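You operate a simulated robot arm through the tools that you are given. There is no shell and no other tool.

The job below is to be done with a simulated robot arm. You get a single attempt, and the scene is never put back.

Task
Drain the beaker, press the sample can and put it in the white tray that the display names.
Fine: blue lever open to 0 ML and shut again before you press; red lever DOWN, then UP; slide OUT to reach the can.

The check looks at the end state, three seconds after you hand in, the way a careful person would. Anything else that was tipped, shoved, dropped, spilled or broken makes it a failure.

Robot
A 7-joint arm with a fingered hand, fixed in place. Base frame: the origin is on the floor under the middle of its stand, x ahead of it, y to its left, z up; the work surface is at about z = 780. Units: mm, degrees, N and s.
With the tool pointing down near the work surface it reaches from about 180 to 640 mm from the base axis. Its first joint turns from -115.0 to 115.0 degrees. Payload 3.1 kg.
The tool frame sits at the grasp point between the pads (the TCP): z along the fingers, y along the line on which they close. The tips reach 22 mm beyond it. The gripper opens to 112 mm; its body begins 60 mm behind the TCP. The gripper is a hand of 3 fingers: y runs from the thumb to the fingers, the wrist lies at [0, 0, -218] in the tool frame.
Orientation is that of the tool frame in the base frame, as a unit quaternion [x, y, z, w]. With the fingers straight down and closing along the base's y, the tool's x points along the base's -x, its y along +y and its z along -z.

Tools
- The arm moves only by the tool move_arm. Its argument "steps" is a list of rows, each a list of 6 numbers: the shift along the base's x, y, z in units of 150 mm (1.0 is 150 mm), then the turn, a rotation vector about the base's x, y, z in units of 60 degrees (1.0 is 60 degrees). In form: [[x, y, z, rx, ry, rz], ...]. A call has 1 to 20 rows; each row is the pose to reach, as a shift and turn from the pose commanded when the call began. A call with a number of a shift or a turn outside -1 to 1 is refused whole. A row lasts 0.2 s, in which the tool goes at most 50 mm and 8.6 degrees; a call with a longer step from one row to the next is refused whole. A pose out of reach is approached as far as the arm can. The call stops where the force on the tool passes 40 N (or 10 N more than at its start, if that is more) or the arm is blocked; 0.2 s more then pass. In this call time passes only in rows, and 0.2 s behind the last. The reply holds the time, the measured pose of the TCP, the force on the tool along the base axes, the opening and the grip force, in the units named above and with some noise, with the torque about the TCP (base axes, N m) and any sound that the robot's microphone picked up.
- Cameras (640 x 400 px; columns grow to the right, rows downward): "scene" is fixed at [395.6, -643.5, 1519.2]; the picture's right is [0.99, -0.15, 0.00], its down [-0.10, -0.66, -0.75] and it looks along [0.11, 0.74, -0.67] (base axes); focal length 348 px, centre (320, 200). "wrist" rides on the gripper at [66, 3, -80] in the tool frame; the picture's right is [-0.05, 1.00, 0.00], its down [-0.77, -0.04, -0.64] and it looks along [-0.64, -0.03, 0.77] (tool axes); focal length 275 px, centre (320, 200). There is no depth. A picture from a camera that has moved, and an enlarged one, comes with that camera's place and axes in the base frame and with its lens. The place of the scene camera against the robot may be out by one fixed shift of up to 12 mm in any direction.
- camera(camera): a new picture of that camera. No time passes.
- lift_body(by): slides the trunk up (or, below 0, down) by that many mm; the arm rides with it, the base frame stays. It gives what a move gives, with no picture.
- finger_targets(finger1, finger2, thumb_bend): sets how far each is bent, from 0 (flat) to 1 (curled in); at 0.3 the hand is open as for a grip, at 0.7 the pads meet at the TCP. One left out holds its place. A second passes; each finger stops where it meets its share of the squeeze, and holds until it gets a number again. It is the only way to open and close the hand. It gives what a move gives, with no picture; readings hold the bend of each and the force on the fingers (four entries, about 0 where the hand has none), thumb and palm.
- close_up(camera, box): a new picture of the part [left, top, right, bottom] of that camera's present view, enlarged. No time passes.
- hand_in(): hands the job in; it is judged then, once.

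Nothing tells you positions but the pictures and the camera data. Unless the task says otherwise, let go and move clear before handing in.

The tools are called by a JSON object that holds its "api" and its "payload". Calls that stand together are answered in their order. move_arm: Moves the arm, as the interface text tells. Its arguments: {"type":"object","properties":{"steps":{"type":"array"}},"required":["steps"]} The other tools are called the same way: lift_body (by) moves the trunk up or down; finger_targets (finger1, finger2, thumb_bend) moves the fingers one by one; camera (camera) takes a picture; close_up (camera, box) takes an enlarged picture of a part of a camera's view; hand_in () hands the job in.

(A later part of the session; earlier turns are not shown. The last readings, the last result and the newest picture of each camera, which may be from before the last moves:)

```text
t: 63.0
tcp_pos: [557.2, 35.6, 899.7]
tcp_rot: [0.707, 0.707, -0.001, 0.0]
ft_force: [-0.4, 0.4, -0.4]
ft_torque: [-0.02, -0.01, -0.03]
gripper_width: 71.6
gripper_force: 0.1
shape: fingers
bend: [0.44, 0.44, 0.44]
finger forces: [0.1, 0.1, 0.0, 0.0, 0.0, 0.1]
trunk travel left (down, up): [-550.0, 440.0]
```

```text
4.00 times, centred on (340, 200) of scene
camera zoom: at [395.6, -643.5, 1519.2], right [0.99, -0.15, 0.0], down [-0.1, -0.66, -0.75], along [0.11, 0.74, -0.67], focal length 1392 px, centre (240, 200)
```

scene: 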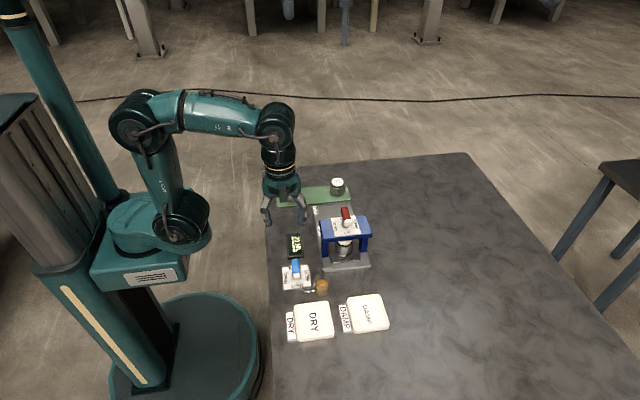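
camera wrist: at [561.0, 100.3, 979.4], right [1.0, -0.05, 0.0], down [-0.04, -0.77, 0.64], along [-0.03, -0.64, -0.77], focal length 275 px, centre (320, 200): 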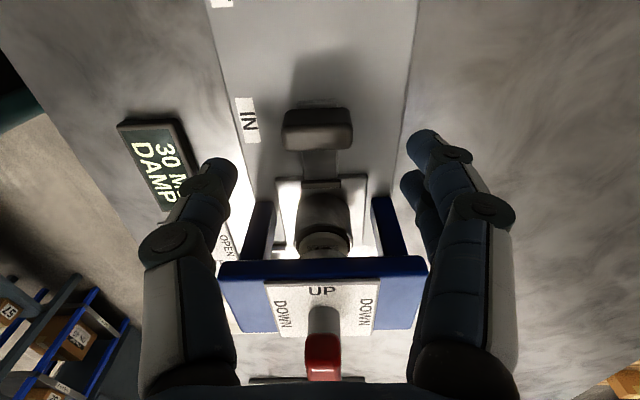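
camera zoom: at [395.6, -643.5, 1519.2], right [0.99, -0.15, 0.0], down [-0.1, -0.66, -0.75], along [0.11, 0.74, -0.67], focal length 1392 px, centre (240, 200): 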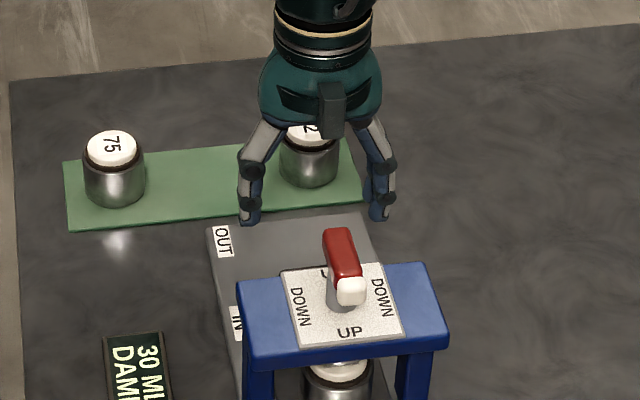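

The handle is centered between the thumb and fingers in x. I'll descend to grip it at z≈822.

{"api": "move_arm", "payload": {"steps": [[-0.003, -0.04, -0.1, 0, 0, 0], [-0.005, -0.078, -0.25, 0, 0, 0], [-0.005, -0.078, -0.4, 0, 0, 0], [-0.005, -0.078, -0.51, 0, 0, 0]]}}

{"api": "camera", "payload": {"camera": "wrist"}}

{"api": "close_up", "payload": {"camera": "scene", "box": [290, 170, 390, 250]}}

```text
t: 64.0
tcp_pos: [556.1, 22.3, 822.0]
tcp_rot: [0.708, 0.706, -0.001, 0.0]
ft_force: [-0.3, 0.0, 0.9]
ft_torque: [0.06, 0.01, -0.03]
gripper_width: 72.2
gripper_force: 0.1
shape: fingers
bend: [0.44, 0.44, 0.44]
finger forces: [0.1, 0.0, 0.0, 0.0, 0.0, 0.0]
trunk travel left (down, up): [-550.0, 440.0]
```

```text
taken
camera wrist: at [559.2, 88.6, 901.6], right [1.0, -0.05, 0.0], down [-0.04, -0.77, 0.64], along [-0.03, -0.64, -0.77], focal length 275 px, centre (320, 200)
```

wrist: 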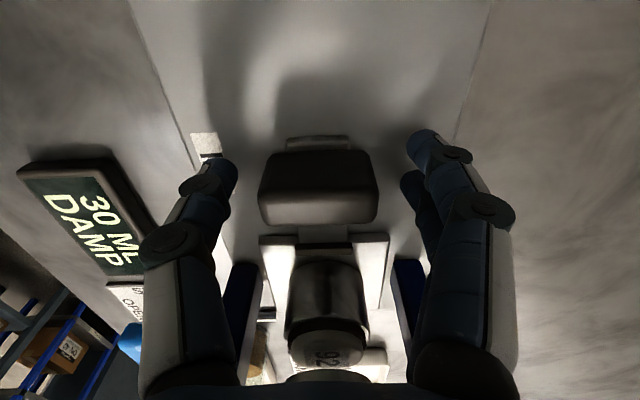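

```text
5.00 times, centred on (340, 210) of scene
camera zoom: at [395.6, -643.5, 1519.2], right [0.99, -0.15, 0.0], down [-0.1, -0.66, -0.75], along [0.11, 0.74, -0.67], focal length 1740 px, centre (220, 150)
```

zoom: 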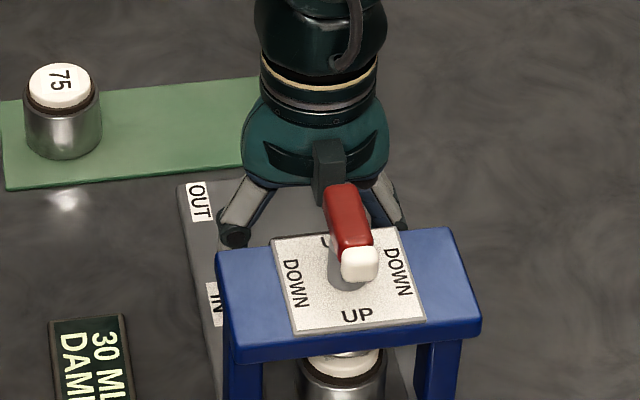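

The hand straddles the handle. I'll close on it.

{"api": "finger_targets", "payload": {"finger1": 0.65, "finger2": 0.65, "thumb_bend": 0.65}}

```text
t: 65.0
tcp_pos: [556.1, 22.7, 822.2]
tcp_rot: [0.708, 0.707, -0.001, 0.0]
ft_force: [0.6, -0.3, -1.9]
ft_torque: [-0.01, -0.03, -0.05]
gripper_width: 39.2
gripper_force: 9.9
shape: fingers
bend: [0.57, 0.57, 0.59]
finger forces: [5.1, 5.1, 0.1, 0.0, 9.9, 0.0]
trunk travel left (down, up): [-550.0, 440.0]
```

The grip is firm at about 10 N. I'll start pulling the slide toward OUT (+y).

{"api": "move_arm", "payload": {"steps": [[0, 0.05, 0, 0, 0, 0], [0, 0.1, 0, 0, 0, 0], [0, 0.15, 0, 0, 0, 0]]}}

{"api": "camera", "payload": {"camera": "wrist"}}

```text
t: 65.8
tcp_pos: [556.6, 48.2, 822.1]
tcp_rot: [0.708, 0.706, -0.001, 0.0]
ft_force: [-1.2, 1.0, -0.4]
ft_torque: [-0.01, 0.04, -0.08]
gripper_width: 39.5
gripper_force: 10.0
shape: fingers
bend: [0.57, 0.57, 0.59]
finger forces: [4.9, 4.7, 0.1, 0.0, 10.5, 0.0]
trunk travel left (down, up): [-550.0, 440.0]
```

```text
taken
camera wrist: at [560.0, 113.3, 901.4], right [1.0, -0.05, 0.0], down [-0.04, -0.77, 0.64], along [-0.03, -0.64, -0.77], focal length 275 px, centre (320, 200)
```

wrist: 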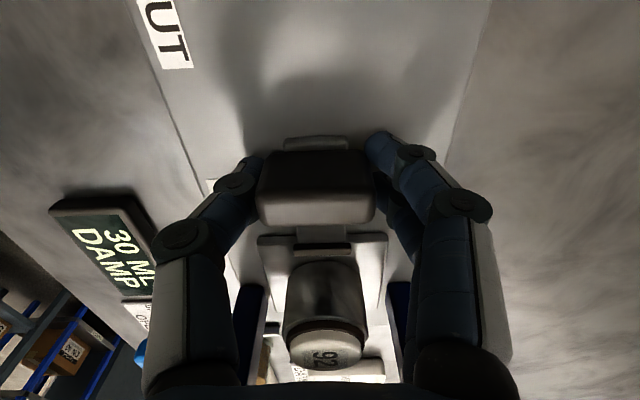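

The slide and the can follow smoothly. I'll keep pulling gently toward OUT.

{"api": "move_arm", "payload": {"steps": [[0, 0.05, 0, 0, 0, 0], [0, 0.1, 0, 0, 0, 0], [0, 0.15, 0, 0, 0, 0], [0, 0.2, 0, 0, 0, 0], [0, 0.25, 0, 0, 0, 0], [0, 0.3, 0, 0, 0, 0], [0, 0.35, 0, 0, 0, 0]]}}

{"api": "camera", "payload": {"camera": "wrist"}}

{"api": "close_up", "payload": {"camera": "scene", "box": [290, 160, 390, 260]}}

```text
t: 67.4
tcp_pos: [556.7, 98.6, 821.7]
tcp_rot: [0.707, 0.707, -0.001, 0.0]
ft_force: [-0.9, -0.2, 0.6]
ft_torque: [-0.01, 0.03, -0.02]
gripper_width: 39.4
gripper_force: 10.1
shape: fingers
bend: [0.58, 0.58, 0.59]
finger forces: [4.8, 4.7, 0.0, 0.0, 10.9, 0.1]
trunk travel left (down, up): [-550.0, 440.0]
```

```text
taken
camera wrist: at [560.6, 163.9, 901.3], right [1.0, -0.05, 0.0], down [-0.04, -0.77, 0.64], along [-0.03, -0.64, -0.77], focal length 275 px, centre (320, 200)
```

wrist: 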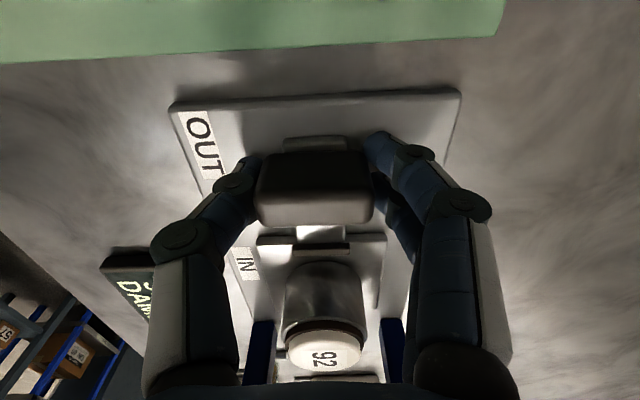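

```text
4.00 times, centred on (340, 210) of scene
camera zoom: at [395.6, -643.5, 1519.2], right [0.99, -0.15, 0.0], down [-0.1, -0.66, -0.75], along [0.11, 0.74, -0.67], focal length 1392 px, centre (240, 160)
```

zoom: 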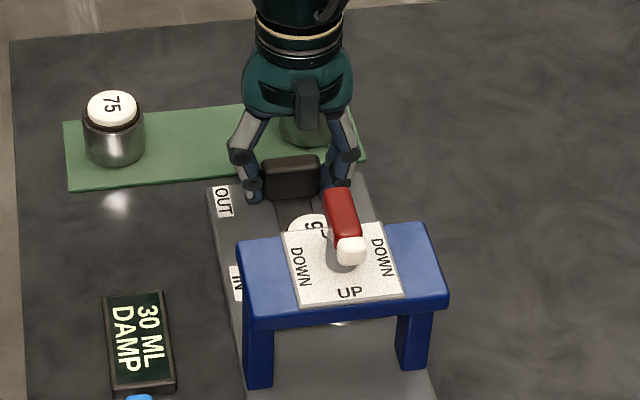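

The slide is nearly OUT. I'll go another 12 mm or so, watching for the end stop.

{"api": "move_arm", "payload": {"steps": [[0, 0.03, 0, 0, 0, 0], [0, 0.06, 0, 0, 0, 0], [0, 0.08, 0, 0, 0, 0]]}}

{"api": "close_up", "payload": {"camera": "scene", "box": [290, 160, 390, 260]}}

{"api": "camera", "payload": {"camera": "wrist"}}

```text
t: 68.2
tcp_pos: [558.1, 109.5, 821.0]
tcp_rot: [0.708, 0.706, -0.001, 0.0]
ft_force: [-1.0, -8.3, 4.1]
ft_torque: [-0.14, 0.08, 0.02]
gripper_width: 39.0
gripper_force: 10.7
shape: fingers
bend: [0.58, 0.58, 0.59]
finger forces: [4.5, 5.6, 0.0, 0.0, 11.2, 0.0]
trunk travel left (down, up): [-550.0, 440.0]
```

```text
4.00 times, centred on (340, 210) of scene
camera zoom: at [395.6, -643.5, 1519.2], right [0.99, -0.15, 0.0], down [-0.1, -0.66, -0.75], along [0.11, 0.74, -0.67], focal length 1392 px, centre (240, 160)
```

zoom: 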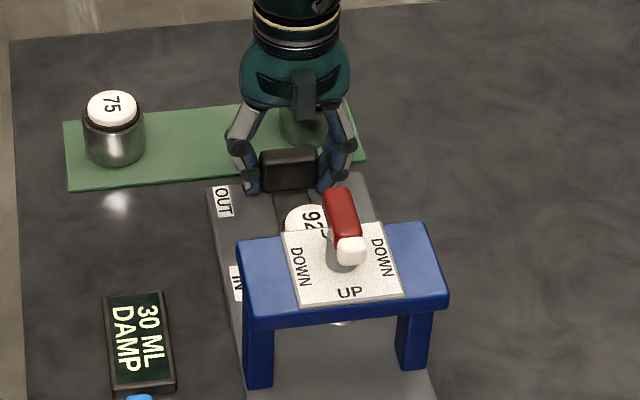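

```text
taken
camera wrist: at [560.7, 174.4, 901.0], right [1.0, -0.05, 0.0], down [-0.04, -0.77, 0.64], along [-0.03, -0.64, -0.77], focal length 275 px, centre (320, 200)
```

wrist: 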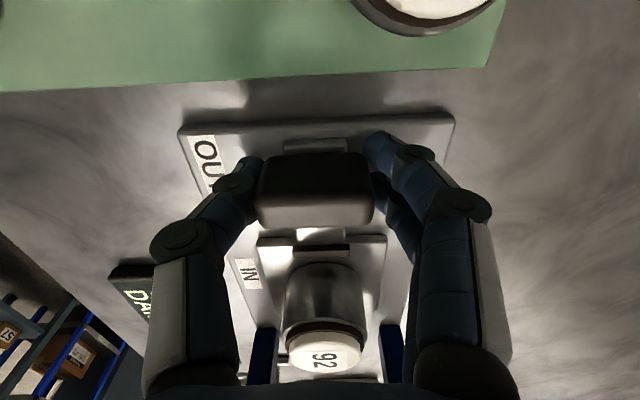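

The slide has met its end stop at OUT. I'll release the handle and rise straight up.

{"api": "finger_targets", "payload": {"finger1": 0.44, "finger2": 0.44, "thumb_bend": 0.44}}

{"api": "move_arm", "payload": {"steps": [[0, 0, 0.1, 0, 0, 0], [0, 0, 0.3, 0, 0, 0], [0, 0, 0.6, 0, 0, 0], [0, 0, 0.9, 0, 0, 0]]}}

{"api": "camera", "payload": {"camera": "wrist"}}

{"api": "close_up", "payload": {"camera": "scene", "box": [290, 160, 390, 260]}}

```text
t: 69.2
tcp_pos: [557.1, 109.4, 820.0]
tcp_rot: [0.708, 0.706, -0.002, 0.0]
ft_force: [-0.1, -0.1, 0.4]
ft_torque: [-0.04, 0.0, -0.04]
gripper_width: 71.9
gripper_force: 0.0
shape: fingers
bend: [0.44, 0.44, 0.44]
finger forces: [0.0, 0.1, 0.1, 0.0, 0.0, 0.0]
trunk travel left (down, up): [-550.0, 440.0]
```

```text
t: 70.2
tcp_pos: [557.6, 112.9, 955.7]
tcp_rot: [0.707, 0.707, -0.001, 0.0]
ft_force: [0.2, 0.3, -0.3]
ft_torque: [-0.03, 0.01, -0.03]
gripper_width: 71.6
gripper_force: 0.1
shape: fingers
bend: [0.44, 0.44, 0.44]
finger forces: [0.0, 0.0, 0.0, 0.0, 0.0, 0.0]
trunk travel left (down, up): [-550.0, 440.0]
```

```text
taken
camera wrist: at [560.9, 177.7, 1036.1], right [1.0, -0.05, 0.0], down [-0.04, -0.77, 0.64], along [-0.03, -0.64, -0.77], focal length 275 px, centre (320, 200)
```

wrist: 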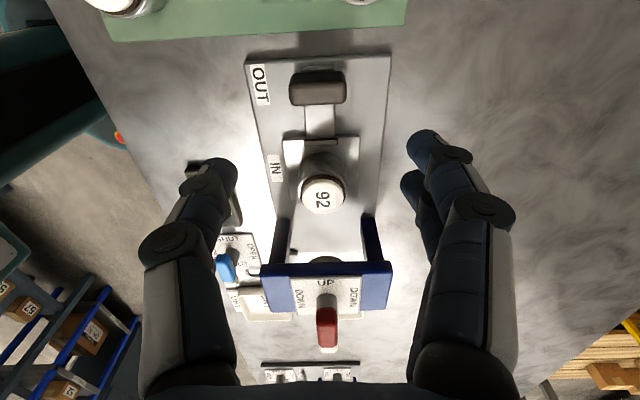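

```text
4.00 times, centred on (340, 210) of scene
camera zoom: at [395.6, -643.5, 1519.2], right [0.99, -0.15, 0.0], down [-0.1, -0.66, -0.75], along [0.11, 0.74, -0.67], focal length 1392 px, centre (240, 160)
```

zoom: 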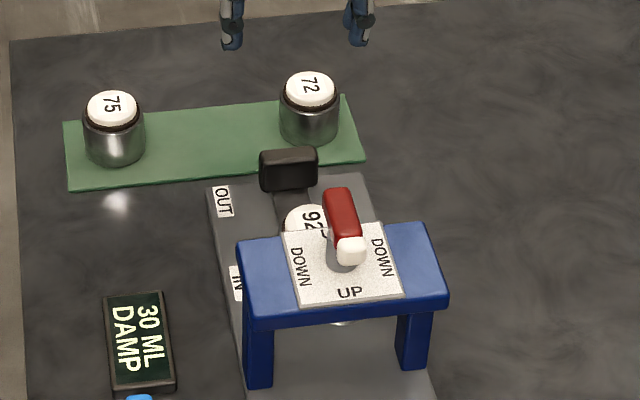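

The sample can (92) is on the slide at about (556, 23) with its lid top near z≈844. I'll move over it and check alignment before descending.

{"api": "move_arm", "payload": {"steps": [[0, -0.25, 0, 0, 0, 0], [-0.005, -0.5, 0, 0, 0, 0], [-0.008, -0.59, -0.1, 0, 0, 0], [-0.008, -0.59, -0.25, 0, 0, 0]]}}

{"api": "camera", "payload": {"camera": "wrist"}}

```text
t: 71.2
tcp_pos: [554.9, 21.9, 915.9]
tcp_rot: [0.708, 0.706, -0.001, 0.0]
ft_force: [-0.8, 0.3, 1.0]
ft_torque: [0.01, 0.01, 0.01]
gripper_width: 71.7
gripper_force: 0.1
shape: fingers
bend: [0.44, 0.44, 0.44]
finger forces: [0.0, 0.0, 0.0, 0.1, 0.0, 0.1]
trunk travel left (down, up): [-550.0, 440.0]
```

```text
taken
camera wrist: at [558.8, 87.7, 996.6], right [1.0, -0.05, 0.0], down [-0.04, -0.77, 0.64], along [-0.03, -0.64, -0.77], focal length 275 px, centre (320, 200)
```

wrist: 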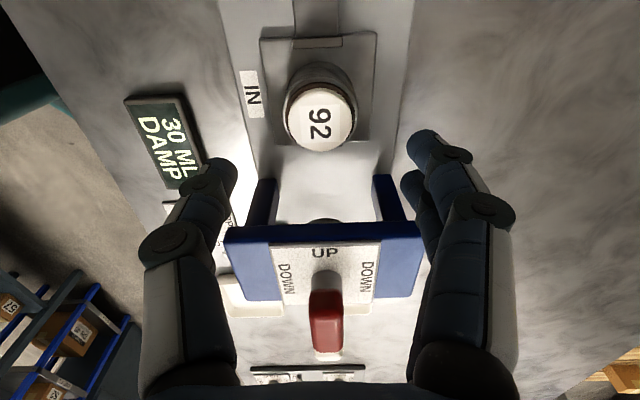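

I'm well aligned with the can. I'll descend to grip height.

{"api": "move_arm", "payload": {"steps": [[0.004, 0.012, -0.15, 0, 0, 0], [0.004, 0.012, -0.3, 0, 0, 0], [0.004, 0.012, -0.45, 0, 0, 0], [0.004, 0.012, -0.55, 0, 0, 0], [0.004, 0.012, -0.61, 0, 0, 0]]}}

{"api": "camera", "payload": {"camera": "wrist"}}

{"api": "close_up", "payload": {"camera": "scene", "box": [290, 160, 390, 260]}}

```text
t: 72.4
tcp_pos: [555.8, 24.3, 827.9]
tcp_rot: [0.708, 0.706, -0.001, 0.0]
ft_force: [0.6, 0.6, -0.8]
ft_torque: [0.01, -0.02, -0.03]
gripper_width: 71.8
gripper_force: 0.0
shape: fingers
bend: [0.44, 0.44, 0.44]
finger forces: [0.0, 0.0, 0.0, 0.0, 0.1, 0.0]
trunk travel left (down, up): [-550.0, 440.0]
```

```text
taken
camera wrist: at [559.5, 90.0, 907.0], right [1.0, -0.05, 0.0], down [-0.04, -0.77, 0.64], along [-0.03, -0.64, -0.77], focal length 275 px, centre (320, 200)
```

wrist: 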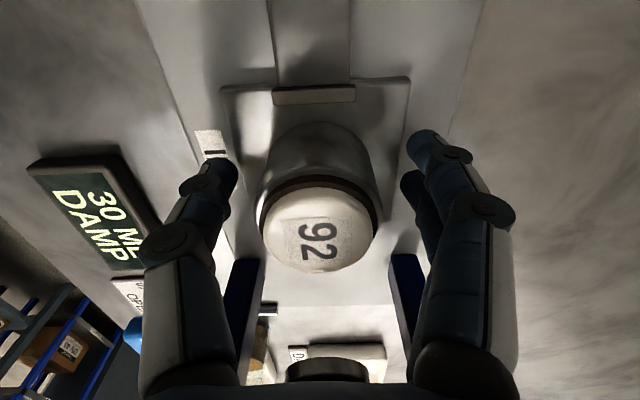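

```text
4.00 times, centred on (340, 210) of scene
camera zoom: at [395.6, -643.5, 1519.2], right [0.99, -0.15, 0.0], down [-0.1, -0.66, -0.75], along [0.11, 0.74, -0.67], focal length 1392 px, centre (240, 160)
```

zoom: 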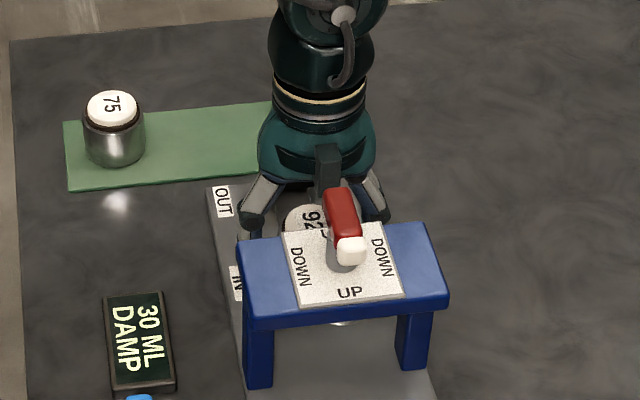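

The can is centered between the thumb and fingers. I'll go down 5 mm more and grip the steel body.

{"api": "move_arm", "payload": {"steps": [[0, 0, -0.033, 0, 0, 0]]}}

{"api": "finger_targets", "payload": {"finger1": 0.62, "finger2": 0.62, "thumb_bend": 0.62}}

{"api": "camera", "payload": {"camera": "wrist"}}

```text
t: 72.8
tcp_pos: [556.6, 25.9, 822.2]
tcp_rot: [0.708, 0.706, -0.001, 0.0]
ft_force: [0.1, 0.5, 0.7]
ft_torque: [0.01, 0.04, -0.01]
gripper_width: 72.0
gripper_force: 0.6
shape: fingers
bend: [0.44, 0.44, 0.44]
finger forces: [0.1, 0.1, 0.1, 0.1, 0.5, 0.0]
trunk travel left (down, up): [-550.0, 440.0]
```

```text
t: 73.8
tcp_pos: [556.0, 25.3, 822.7]
tcp_rot: [0.708, 0.706, 0.001, 0.002]
ft_force: [5.8, -0.3, 15.1]
ft_torque: [-0.02, -0.56, 0.0]
gripper_width: 53.9
gripper_force: 15.9
shape: fingers
bend: [0.52, 0.52, 0.56]
finger forces: [10.8, 10.8, 0.0, 0.0, 9.9, 0.1]
trunk travel left (down, up): [-550.0, 440.0]
```

```text
taken
camera wrist: at [559.5, 90.9, 903.8], right [1.0, -0.05, 0.0], down [-0.04, -0.77, 0.64], along [-0.03, -0.64, -0.77], focal length 275 px, centre (320, 200)
```

wrist: 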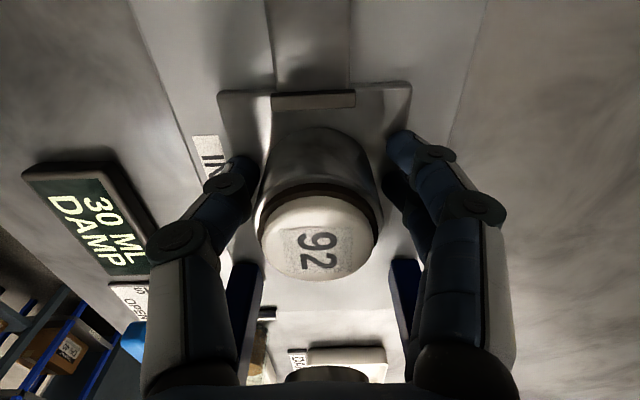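

The fingertips are pressing on the slide plate (15 N upward), so I'm too low. I'll open, rise 8 mm and regrip.

{"api": "finger_targets", "payload": {"finger1": 0.44, "finger2": 0.44, "thumb_bend": 0.44}}

{"api": "move_arm", "payload": {"steps": [[0, 0, 0.03, 0, 0, 0], [0, -0.005, 0.055, 0, 0, 0]]}}

{"api": "camera", "payload": {"camera": "wrist"}}

```text
t: 74.8
tcp_pos: [553.8, 25.9, 823.3]
tcp_rot: [0.707, 0.707, -0.001, 0.001]
ft_force: [-6.3, -0.3, 9.0]
ft_torque: [-0.01, -0.19, 0.02]
gripper_width: 65.8
gripper_force: 4.8
shape: fingers
bend: [0.49, 0.49, 0.44]
finger forces: [4.6, 4.6, 0.1, 0.0, 0.0, 0.0]
trunk travel left (down, up): [-550.0, 440.0]
```

```text
t: 75.4
tcp_pos: [556.2, 24.4, 830.8]
tcp_rot: [0.707, 0.707, -0.001, 0.0]
ft_force: [-0.2, 0.2, -0.2]
ft_torque: [0.0, 0.01, -0.01]
gripper_width: 71.7
gripper_force: 0.1
shape: fingers
bend: [0.44, 0.44, 0.44]
finger forces: [0.0, 0.0, 0.0, 0.0, 0.0, 0.0]
trunk travel left (down, up): [-550.0, 440.0]
```

```text
taken
camera wrist: at [560.3, 89.3, 910.7], right [1.0, -0.05, 0.0], down [-0.04, -0.77, 0.64], along [-0.03, -0.64, -0.77], focal length 275 px, centre (320, 200)
```

wrist: 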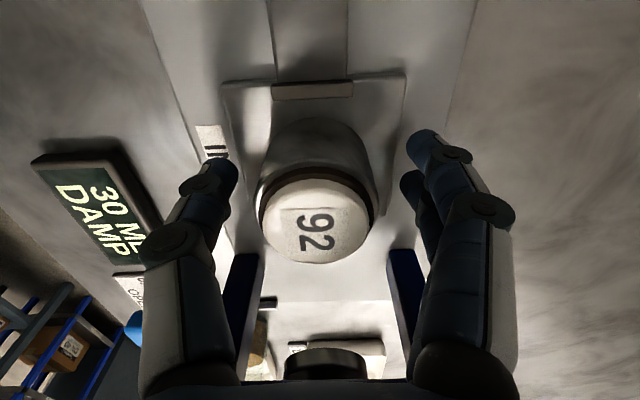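

The fingers are free and the can hasn't moved. I'll close on it at this height.

{"api": "finger_targets", "payload": {"finger1": 0.62, "finger2": 0.62, "thumb_bend": 0.62}}

{"api": "camera", "payload": {"camera": "wrist"}}

```text
t: 76.4
tcp_pos: [556.3, 24.2, 830.8]
tcp_rot: [0.708, 0.706, -0.001, 0.0]
ft_force: [-0.1, -0.1, 0.0]
ft_torque: [0.0, 0.05, 0.03]
gripper_width: 39.0
gripper_force: 7.5
shape: fingers
bend: [0.57, 0.55, 0.58]
finger forces: [2.9, 4.3, 0.0, 0.0, 7.3, 0.1]
trunk travel left (down, up): [-550.0, 440.0]
```

```text
taken
camera wrist: at [560.2, 89.5, 910.8], right [1.0, -0.05, 0.0], down [-0.04, -0.77, 0.64], along [-0.03, -0.64, -0.77], focal length 275 px, centre (320, 200)
```

wrist: 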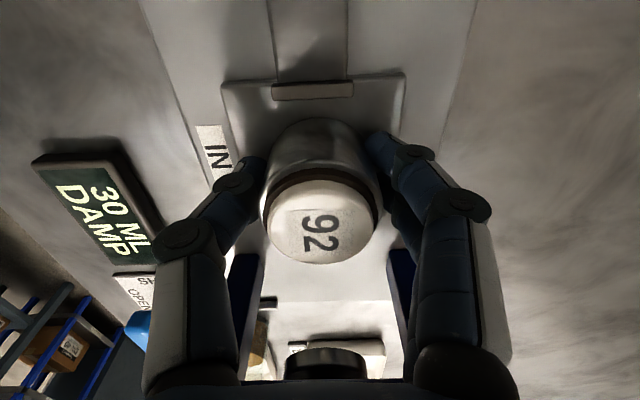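

The can is gripped at about 7.5 N. I'll lift slowly and check that it comes up level.

{"api": "move_arm", "payload": {"steps": [[0, 0.002, 0.03, 0, 0, 0], [0, 0.005, 0.07, 0, 0, 0], [0, 0.01, 0.12, 0, 0, 0], [0, 0.015, 0.18, 0, 0, 0]]}}

{"api": "camera", "payload": {"camera": "wrist"}}

{"api": "close_up", "payload": {"camera": "scene", "box": [290, 160, 390, 260]}}

```text
t: 77.4
tcp_pos: [557.5, 26.5, 857.4]
tcp_rot: [0.707, 0.707, -0.001, 0.0]
ft_force: [-0.2, -0.1, -1.4]
ft_torque: [-0.01, 0.0, 0.0]
gripper_width: 38.9
gripper_force: 7.3
shape: fingers
bend: [0.57, 0.55, 0.58]
finger forces: [2.9, 4.3, 0.0, 0.0, 7.3, 0.0]
trunk travel left (down, up): [-550.0, 440.0]
```

```text
taken
camera wrist: at [559.9, 92.0, 937.7], right [1.0, -0.05, 0.0], down [-0.04, -0.77, 0.64], along [-0.03, -0.64, -0.77], focal length 275 px, centre (320, 200)
```

wrist: 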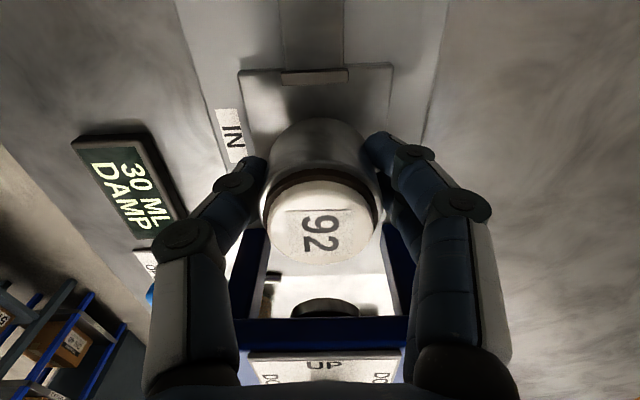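

```text
4.00 times, centred on (340, 210) of scene
camera zoom: at [395.6, -643.5, 1519.2], right [0.99, -0.15, 0.0], down [-0.1, -0.66, -0.75], along [0.11, 0.74, -0.67], focal length 1392 px, centre (240, 160)
```

zoom: 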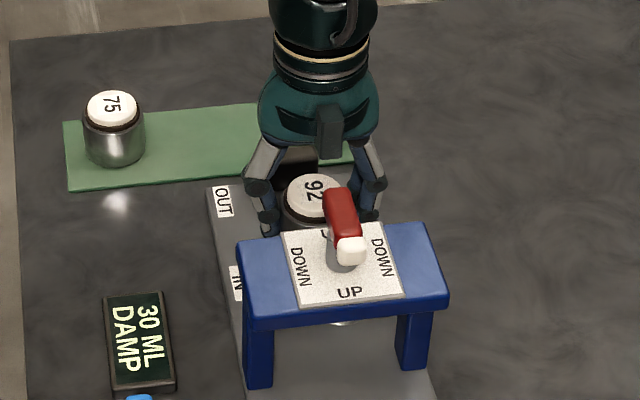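

The can came up cleanly. I'll raise it above the lever height before crossing over the press.

{"api": "move_arm", "payload": {"steps": [[0, 0.01, 0.1, 0, 0, 0], [0, 0.02, 0.25, 0, 0, 0], [0, 0.02, 0.42, 0, 0, 0], [0, 0.02, 0.6, 0, 0, 0], [0, 0.02, 0.78, 0, 0, 0], [0, 0.02, 0.92, 0, 0, 0], [0, 0.02, 0.99, 0, 0, 0]]}}

{"api": "move_arm", "payload": {"steps": [[0, -0.06, 0, 0, 0, 0], [0.01, -0.16, 0, 0, 0, 0], [0.02, -0.3, 0, 0, 0, 0], [0.03, -0.44, 0, 0, 0, 0], [0.04, -0.58, 0, 0, 0, 0], [0.05, -0.72, 0, 0, 0, 0], [0.06, -0.86, 0, 0, 0, 0], [0.07, -0.96, 0, 0, 0, 0], [0.07, -1.0, 0, 0, 0, 0]]}}

{"api": "camera", "payload": {"camera": "wrist"}}

```text
t: 79.0
tcp_pos: [555.4, 28.4, 1005.0]
tcp_rot: [0.708, 0.707, -0.002, 0.001]
ft_force: [-0.6, -0.1, -1.8]
ft_torque: [0.01, 0.0, 0.02]
gripper_width: 39.0
gripper_force: 7.2
shape: fingers
bend: [0.57, 0.55, 0.58]
finger forces: [2.9, 4.2, 0.0, 0.0, 7.2, 0.1]
trunk travel left (down, up): [-550.0, 440.0]
```

```text
t: 81.0
tcp_pos: [565.4, -122.1, 1006.4]
tcp_rot: [0.708, 0.707, -0.002, 0.001]
ft_force: [-0.1, -0.2, -1.6]
ft_torque: [-0.01, 0.02, 0.0]
gripper_width: 39.0
gripper_force: 7.3
shape: fingers
bend: [0.57, 0.55, 0.58]
finger forces: [2.9, 4.2, 0.0, 0.1, 7.2, 0.1]
trunk travel left (down, up): [-550.0, 440.0]
```

```text
taken
camera wrist: at [569.3, -56.6, 1086.9], right [1.0, -0.05, 0.0], down [-0.04, -0.77, 0.64], along [-0.03, -0.64, -0.77], focal length 275 px, centre (320, 200)
```

wrist: 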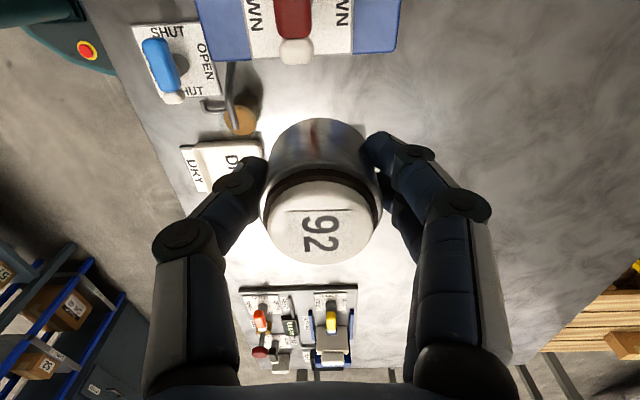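

The can is secure above the area between the press and the trays. I'll take a careful look at the DAMP tray to fix its position, rim height and size.

{"api": "close_up", "payload": {"camera": "scene", "box": [325, 275, 405, 345]}}

{"api": "camera", "payload": {"camera": "scene"}}

```text
5.71 times, centred on (365, 310) of scene
camera zoom: at [395.6, -643.5, 1519.2], right [0.99, -0.15, 0.0], down [-0.1, -0.66, -0.75], along [0.11, 0.74, -0.67], focal length 1989 px, centre (63, -429)
```

zoom: 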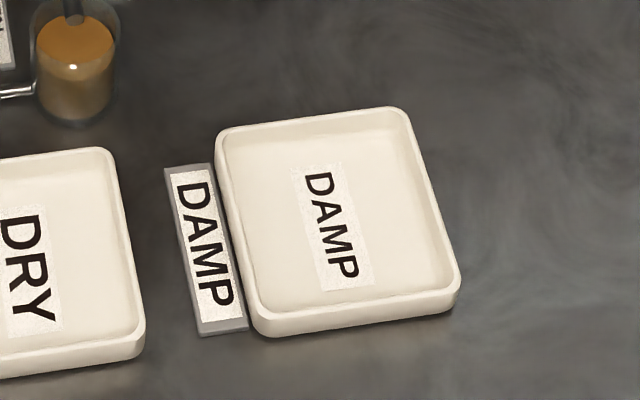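

```text
taken
```

scene: 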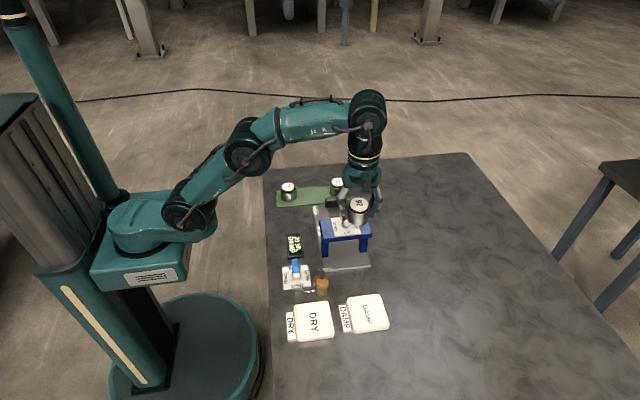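

The tray's center is about (571, -248), with outer size ~80 mm and a low rim around z≈792. I'll move above it and turn the hand 45°, so the fingers open towards the tray corners.

{"api": "move_arm", "payload": {"steps": [[0.005, -0.08, 0, 0, 0, 0], [0.01, -0.22, 0, 0, 0, 0.12], [0.02, -0.38, 0, 0, 0, 0.24], [0.025, -0.54, -0.05, 0, 0, 0.37], [0.03, -0.68, -0.15, 0, 0, 0.5], [0.035, -0.78, -0.28, 0, 0, 0.63], [0.04, -0.83, -0.4, 0, 0, 0.75]]}}

{"api": "camera", "payload": {"camera": "wrist"}}

{"api": "close_up", "payload": {"camera": "scene", "box": [300, 230, 430, 350]}}

```text
t: 82.6
tcp_pos: [572.3, -244.2, 943.0]
tcp_rot: [0.382, 0.924, -0.001, 0.0]
ft_force: [-0.2, 0.3, -2.5]
ft_torque: [-0.01, 0.02, -0.01]
gripper_width: 39.0
gripper_force: 7.0
shape: fingers
bend: [0.57, 0.55, 0.58]
finger forces: [2.9, 4.2, 0.1, 0.0, 7.1, 0.0]
out of reach, approached as far as the arm can: row 3, 4, 5, 6
trunk travel left (down, up): [-550.0, 440.0]
```

```text
taken
camera wrist: at [528.7, -196.3, 1023.1], right [0.74, 0.67, 0.0], down [0.52, -0.57, 0.64], along [0.43, -0.47, -0.77], focal length 275 px, centre (320, 200)
```

wrist: 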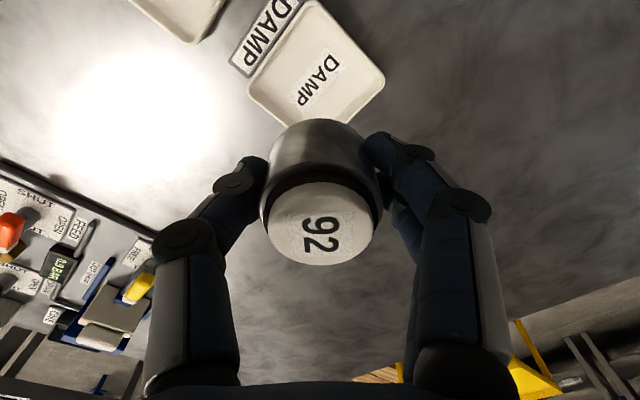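

```text
3.33 times, centred on (365, 290) of scene
camera zoom: at [395.6, -643.5, 1519.2], right [0.99, -0.15, 0.0], down [-0.1, -0.66, -0.75], along [0.11, 0.74, -0.67], focal length 1160 px, centre (170, -100)
```

zoom: 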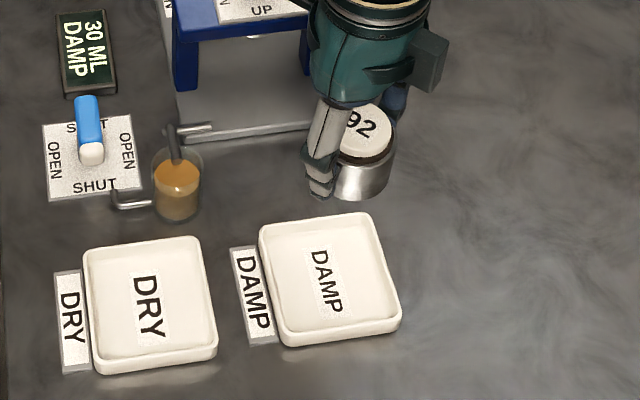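

The tray center now measures about (572, -248). I'll correct y by 4 mm and descend toward the tray.

{"api": "move_arm", "payload": {"steps": [[0, -0.02, -0.1, 0, 0, 0], [0, -0.027, -0.25, 0, 0, 0], [0, -0.027, -0.4, 0, 0, 0], [0, -0.027, -0.53, 0, 0, 0], [0, -0.027, -0.63, 0, 0, 0], [0, -0.027, -0.68, 0, 0, 0]]}}

{"api": "camera", "payload": {"camera": "wrist"}}

{"api": "close_up", "payload": {"camera": "scene", "box": [310, 240, 420, 345]}}

```text
t: 84.0
tcp_pos: [572.2, -249.6, 842.8]
tcp_rot: [0.384, 0.923, 0.0, 0.0]
ft_force: [0.4, -0.1, -1.5]
ft_torque: [0.02, 0.0, -0.02]
gripper_width: 39.2
gripper_force: 7.2
shape: fingers
bend: [0.57, 0.55, 0.58]
finger forces: [2.8, 4.2, 0.1, 0.0, 7.0, 0.0]
trunk travel left (down, up): [-550.0, 440.0]
```

```text
taken
camera wrist: at [528.5, -201.8, 923.6], right [0.74, 0.67, 0.0], down [0.52, -0.57, 0.64], along [0.43, -0.47, -0.77], focal length 275 px, centre (320, 200)
```

wrist: 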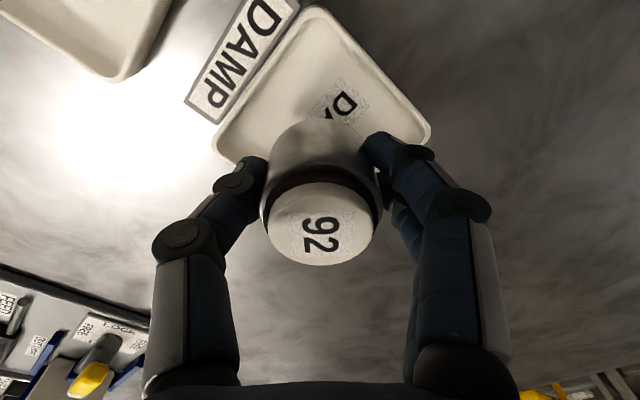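

```text
3.81 times, centred on (365, 292) of scene
camera zoom: at [395.6, -643.5, 1519.2], right [0.99, -0.15, 0.0], down [-0.1, -0.66, -0.75], along [0.11, 0.74, -0.67], focal length 1326 px, centre (149, -152)
```

zoom: 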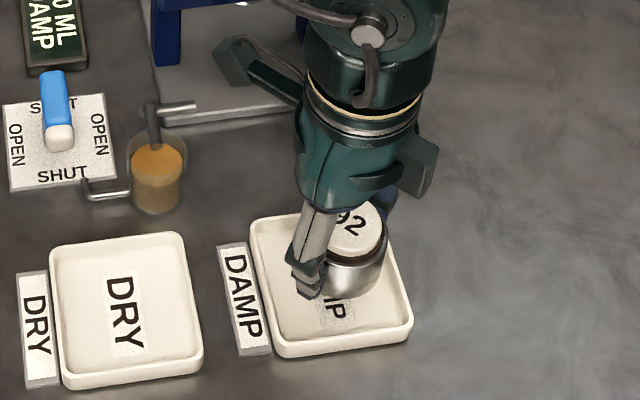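

The can is centered over the tray. I'll lower in small steps until the tray floor takes the weight.

{"api": "move_arm", "payload": {"steps": [[0.004, 0.002, -0.03, 0, 0, 0], [0.004, 0.002, -0.06, 0, 0, 0], [0.004, 0.002, -0.08, 0, 0, 0]]}}

{"api": "close_up", "payload": {"camera": "scene", "box": [325, 260, 405, 340]}}

```text
t: 84.8
tcp_pos: [573.9, -249.8, 831.8]
tcp_rot: [0.384, 0.923, -0.001, 0.0]
ft_force: [-0.1, 0.0, -0.9]
ft_torque: [-0.01, 0.03, 0.01]
gripper_width: 38.9
gripper_force: 7.2
shape: fingers
bend: [0.57, 0.55, 0.58]
finger forces: [2.9, 4.3, 0.0, 0.1, 7.0, 0.0]
trunk travel left (down, up): [-550.0, 440.0]
```

```text
5.00 times, centred on (365, 300) of scene
camera zoom: at [395.6, -643.5, 1519.2], right [0.99, -0.15, 0.0], down [-0.1, -0.66, -0.75], along [0.11, 0.74, -0.67], focal length 1740 px, centre (95, -300)
```

zoom: 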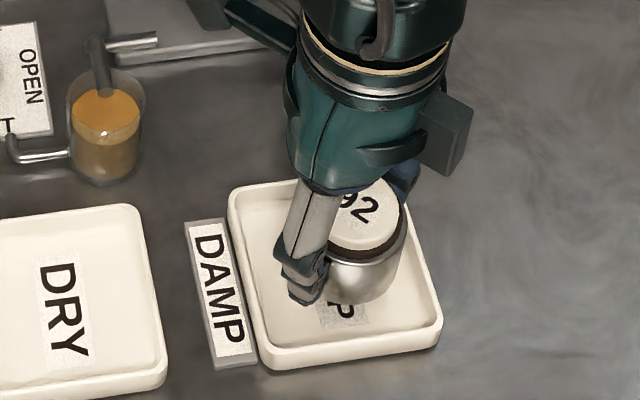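

{"api": "move_arm", "payload": {"steps": [[0, 0, -0.015, 0, 0, 0], [0, 0, -0.03, 0, 0, 0]]}}

```text
t: 85.4
tcp_pos: [574.2, -250.2, 826.4]
tcp_rot: [0.384, 0.924, 0.0, 0.0]
ft_force: [0.3, 0.9, -1.3]
ft_torque: [-0.01, -0.02, 0.0]
gripper_width: 38.8
gripper_force: 7.8
shape: fingers
bend: [0.57, 0.55, 0.58]
finger forces: [2.8, 4.2, 0.2, 0.0, 7.0, 0.0]
trunk travel left (down, up): [-550.0, 440.0]
```

No contact yet at z≈826. I'll keep lowering in 2–3 mm steps.

{"api": "move_arm", "payload": {"steps": [[0, 0, -0.01, 0, 0, 0], [0, 0, -0.02, 0, 0, 0]]}}

{"api": "close_up", "payload": {"camera": "scene", "box": [325, 260, 405, 340]}}

```text
t: 86.0
tcp_pos: [573.6, -249.6, 825.0]
tcp_rot: [0.384, 0.923, -0.001, 0.0]
ft_force: [0.6, -0.6, -2.5]
ft_torque: [-0.01, 0.02, 0.05]
gripper_width: 38.7
gripper_force: 7.0
shape: fingers
bend: [0.57, 0.55, 0.58]
finger forces: [2.8, 4.1, 0.0, 0.1, 7.1, 0.1]
trunk travel left (down, up): [-550.0, 440.0]
```

```text
5.00 times, centred on (365, 300) of scene
camera zoom: at [395.6, -643.5, 1519.2], right [0.99, -0.15, 0.0], down [-0.1, -0.66, -0.75], along [0.11, 0.74, -0.67], focal length 1740 px, centre (95, -300)
```

zoom: 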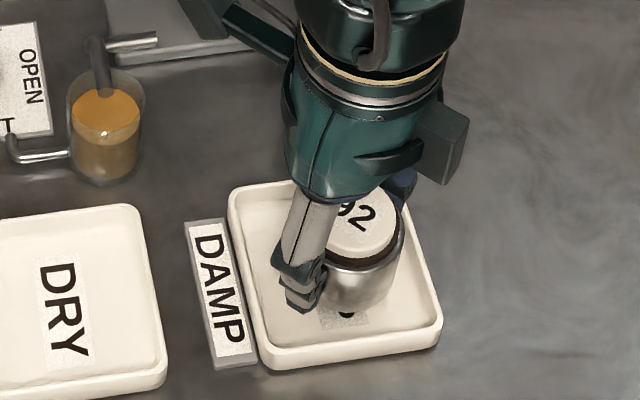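

Still no contact. I'll continue slowly.

{"api": "move_arm", "payload": {"steps": [[0, 0, -0.01, 0, 0, 0], [0, 0, -0.02, 0, 0, 0]]}}

```text
t: 86.6
tcp_pos: [572.9, -249.2, 822.7]
tcp_rot: [0.384, 0.924, -0.001, 0.0]
ft_force: [0.0, -0.7, -0.6]
ft_torque: [0.02, -0.02, -0.05]
gripper_width: 38.9
gripper_force: 7.4
shape: fingers
bend: [0.57, 0.55, 0.58]
finger forces: [2.9, 4.1, 0.1, 0.1, 6.9, 0.0]
trunk travel left (down, up): [-550.0, 440.0]
```

{"api": "move_arm", "payload": {"steps": [[0, 0, -0.01, 0, 0, 0], [0, 0, -0.02, 0, 0, 0]]}}

{"api": "close_up", "payload": {"camera": "scene", "box": [335, 280, 395, 330]}}

```text
t: 87.2
tcp_pos: [573.7, -249.0, 818.7]
tcp_rot: [0.383, 0.924, -0.001, 0.001]
ft_force: [0.6, 0.3, -1.3]
ft_torque: [-0.01, 0.02, 0.02]
gripper_width: 39.0
gripper_force: 7.2
shape: fingers
bend: [0.57, 0.55, 0.58]
finger forces: [2.8, 4.2, 0.0, 0.1, 7.0, 0.0]
trunk travel left (down, up): [-550.0, 440.0]
```

```text
8.00 times, centred on (365, 305) of scene
camera zoom: at [395.6, -643.5, 1519.2], right [0.99, -0.15, 0.0], down [-0.1, -0.66, -0.75], along [0.11, 0.74, -0.67], focal length 2784 px, centre (-40, -640)
```

zoom: 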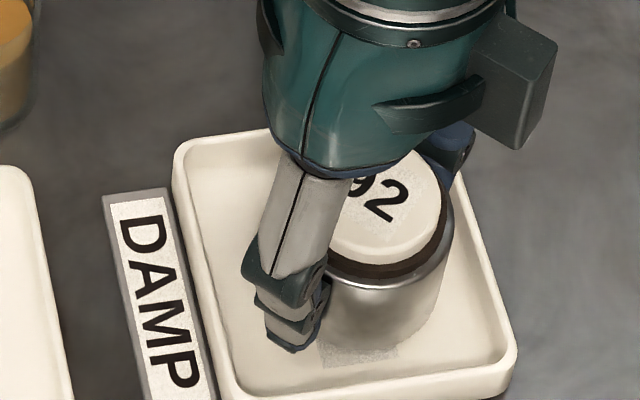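

Very near the floor now. I'll lower in 1.5 mm steps and watch the vertical force.

{"api": "move_arm", "payload": {"steps": [[0, 0, -0.01, 0, 0, 0], [0, 0, -0.01, 0, 0, 0]]}}

{"api": "move_arm", "payload": {"steps": [[0, 0, -0.01, 0, 0, 0], [0, 0, -0.01, 0, 0, 0]]}}

```text
t: 87.8
tcp_pos: [574.3, -248.8, 816.6]
tcp_rot: [0.384, 0.923, -0.001, -0.001]
ft_force: [-0.4, 0.4, -1.6]
ft_torque: [-0.02, 0.02, 0.06]
gripper_width: 38.8
gripper_force: 6.4
shape: fingers
bend: [0.57, 0.55, 0.58]
finger forces: [2.7, 4.2, 0.1, 0.1, 7.0, 0.1]
trunk travel left (down, up): [-550.0, 440.0]
```

```text
t: 88.4
tcp_pos: [572.4, -249.8, 816.2]
tcp_rot: [0.384, 0.923, -0.001, 0.0]
ft_force: [1.0, -0.9, 2.8]
ft_torque: [-0.01, -0.03, 0.04]
gripper_width: 38.8
gripper_force: 7.3
shape: fingers
bend: [0.57, 0.55, 0.58]
finger forces: [3.0, 4.7, 0.1, 0.0, 7.4, 0.0]
trunk travel left (down, up): [-550.0, 440.0]
```

The floor has taken the weight (+2.8 N). I'll release by opening just a few millimetres so the fingers stay clear of the rim.

{"api": "finger_targets", "payload": {"finger1": 0.52, "finger2": 0.52, "thumb_bend": 0.53}}

{"api": "camera", "payload": {"camera": "wrist"}}

{"api": "close_up", "payload": {"camera": "scene", "box": [325, 260, 405, 340]}}

```text
t: 89.4
tcp_pos: [573.0, -249.6, 815.0]
tcp_rot: [0.384, 0.923, 0.0, 0.0]
ft_force: [-0.2, 0.5, -0.3]
ft_torque: [-0.01, -0.01, 0.01]
gripper_width: 47.4
gripper_force: 0.1
shape: fingers
bend: [0.52, 0.52, 0.53]
finger forces: [0.0, 0.0, 0.0, 0.0, 0.0, 0.1]
trunk travel left (down, up): [-550.0, 440.0]
```

```text
taken
camera wrist: at [528.7, -200.4, 895.6], right [0.74, 0.67, 0.0], down [0.52, -0.57, 0.64], along [0.43, -0.47, -0.77], focal length 275 px, centre (320, 200)
```

wrist: 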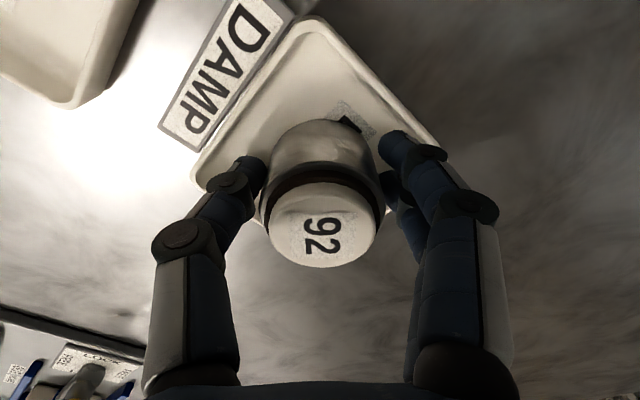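

```text
5.00 times, centred on (365, 300) of scene
camera zoom: at [395.6, -643.5, 1519.2], right [0.99, -0.15, 0.0], down [-0.1, -0.66, -0.75], along [0.11, 0.74, -0.67], focal length 1740 px, centre (95, -300)
```

zoom: 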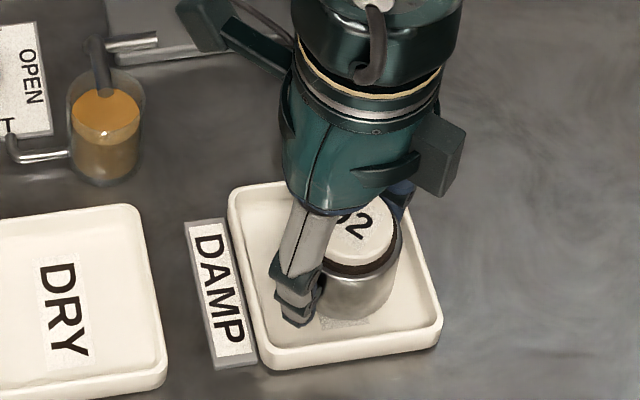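

The can stands free in the tray and all finger forces read zero. I'll rise a little above the rim, open wider, then lift away.

{"api": "move_arm", "payload": {"steps": [[0, 0, 0.03, 0, 0, 0], [0, 0, 0.06, 0, 0, 0]]}}

{"api": "finger_targets", "payload": {"finger1": 0.46, "finger2": 0.46, "thumb_bend": 0.46}}

{"api": "move_arm", "payload": {"steps": [[0, 0, 0.1, 0, 0, 0], [0, 0, 0.25, 0, 0, 0], [0, 0, 0.45, 0, 0, 0], [0, 0, 0.65, 0, 0, 0]]}}

{"api": "camera", "payload": {"camera": "wrist"}}

{"api": "close_up", "payload": {"camera": "scene", "box": [325, 260, 405, 340]}}

```text
t: 90.0
tcp_pos: [572.3, -249.0, 824.1]
tcp_rot: [0.383, 0.924, -0.001, -0.001]
ft_force: [0.1, 0.9, -0.2]
ft_torque: [-0.01, 0.01, -0.01]
gripper_width: 47.3
gripper_force: 0.1
shape: fingers
bend: [0.52, 0.52, 0.53]
finger forces: [0.0, 0.1, 0.0, 0.0, 0.0, 0.0]
trunk travel left (down, up): [-550.0, 440.0]
```

```text
t: 91.0
tcp_pos: [571.9, -249.4, 823.7]
tcp_rot: [0.384, 0.923, -0.001, 0.0]
ft_force: [-1.9, -1.7, 0.7]
ft_torque: [-0.04, 0.06, 0.01]
gripper_width: 64.0
gripper_force: 1.6
shape: fingers
bend: [0.48, 0.48, 0.46]
finger forces: [1.3, 2.1, 0.1, 0.0, 0.0, 0.0]
trunk travel left (down, up): [-550.0, 440.0]
```

```text
t: 92.0
tcp_pos: [576.1, -250.2, 923.0]
tcp_rot: [0.384, 0.923, -0.001, 0.0]
ft_force: [0.7, 0.3, 0.6]
ft_torque: [0.01, 0.01, 0.0]
gripper_width: 65.9
gripper_force: 0.1
shape: fingers
bend: [0.46, 0.46, 0.46]
finger forces: [0.0, 0.0, 0.1, 0.0, 0.0, 0.0]
trunk travel left (down, up): [-550.0, 440.0]
```

```text
taken
camera wrist: at [531.5, -201.0, 1003.0], right [0.74, 0.67, 0.0], down [0.52, -0.57, 0.64], along [0.43, -0.47, -0.77], focal length 275 px, centre (320, 200)
```

wrist: 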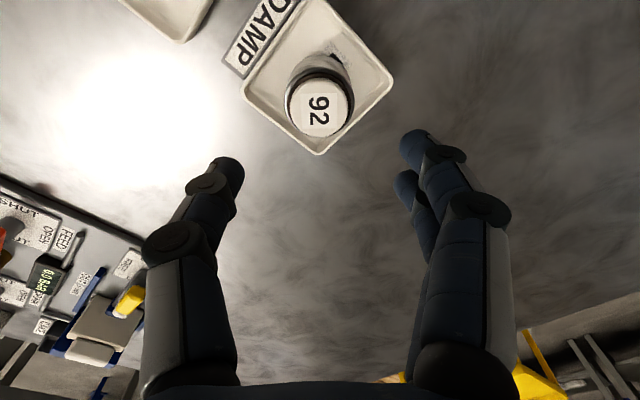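

```text
5.00 times, centred on (365, 300) of scene
camera zoom: at [395.6, -643.5, 1519.2], right [0.99, -0.15, 0.0], down [-0.1, -0.66, -0.75], along [0.11, 0.74, -0.67], focal length 1740 px, centre (95, -300)
```

zoom: 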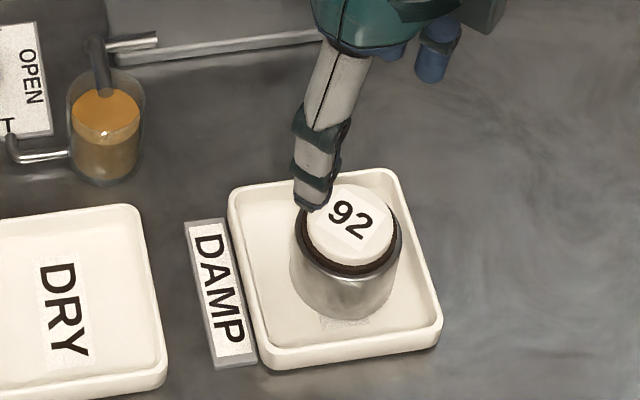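

Can 92 stands upright in the DAMP tray, and the tray hasn't moved. I'll move the arm clear and check the whole scene.

{"api": "move_arm", "payload": {"steps": [[-0.1, 0.05, 0.2, 0, 0, 0], [-0.25, 0.15, 0.4, 0, 0, 0], [-0.45, 0.25, 0.6, 0, 0, 0], [-0.65, 0.35, 0.8, 0, 0, 0], [-0.8, 0.4, 1.0, 0, 0, 0]]}}

{"api": "lift_body", "payload": {"by": 150}}

{"api": "camera", "payload": {"camera": "scene"}}

{"api": "close_up", "payload": {"camera": "scene", "box": [270, 210, 410, 345]}}

{"api": "close_up", "payload": {"camera": "scene", "box": [265, 160, 405, 260]}}

{"api": "camera", "payload": {"camera": "wrist"}}

```text
t: 93.2
tcp_pos: [451.3, -186.8, 1071.3]
tcp_rot: [0.383, 0.924, -0.001, 0.001]
ft_force: [-0.3, 0.3, -0.3]
ft_torque: [-0.03, 0.01, 0.01]
gripper_width: 66.1
gripper_force: 0.0
shape: fingers
bend: [0.46, 0.46, 0.46]
finger forces: [0.1, 0.1, 0.1, 0.0, 0.0, 0.1]
trunk travel left (down, up): [-550.0, 440.0]
```

```text
t: 94.9
tcp_pos: [451.3, -187.8, 1221.2]
tcp_rot: [0.383, 0.924, -0.001, 0.0]
ft_force: [0.3, 0.1, -0.1]
ft_torque: [-0.01, 0.03, -0.01]
gripper_width: 65.9
gripper_force: 0.1
shape: fingers
bend: [0.46, 0.46, 0.46]
finger forces: [0.0, 0.1, 0.0, 0.1, 0.0, 0.1]
trunk travel left (down, up): [-700.0, 290.0]
```

```text
taken
```

scene: 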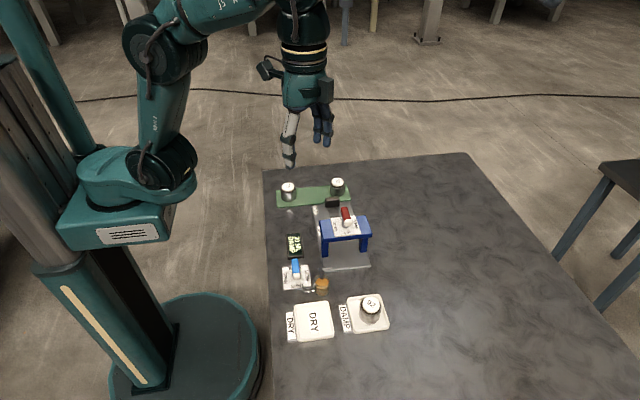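

```text
2.96 times, centred on (340, 278) of scene
camera zoom: at [395.6, -643.5, 1519.2], right [0.99, -0.15, 0.0], down [-0.1, -0.66, -0.75], along [0.11, 0.74, -0.67], focal length 1031 px, centre (261, -30)
```

zoom: 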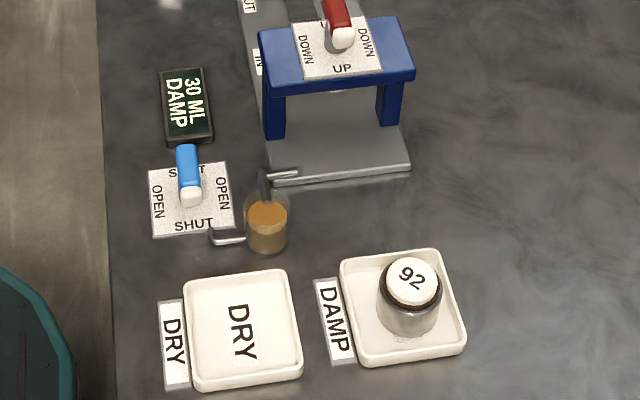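

```text
4.00 times, centred on (335, 210) of scene
camera zoom: at [395.6, -643.5, 1519.2], right [0.99, -0.15, 0.0], down [-0.1, -0.66, -0.75], along [0.11, 0.74, -0.67], focal length 1392 px, centre (260, 160)
```

zoom: 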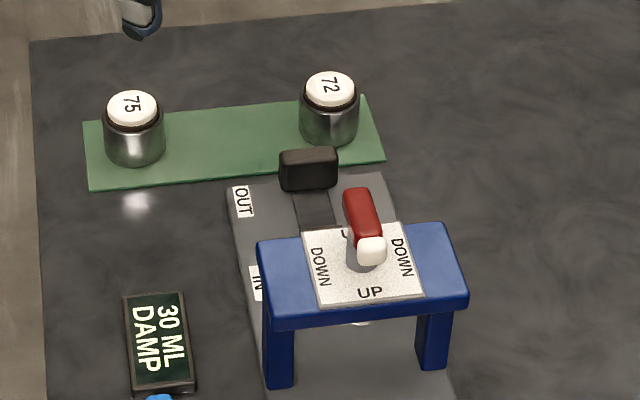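

```text
taken
camera wrist: at [407.1, -139.2, 1301.5], right [0.74, 0.67, 0.0], down [0.52, -0.57, 0.64], along [0.43, -0.47, -0.77], focal length 275 px, centre (320, 200)
```

wrist: 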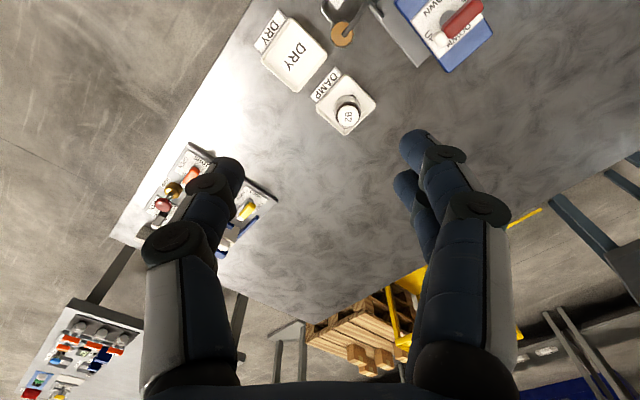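

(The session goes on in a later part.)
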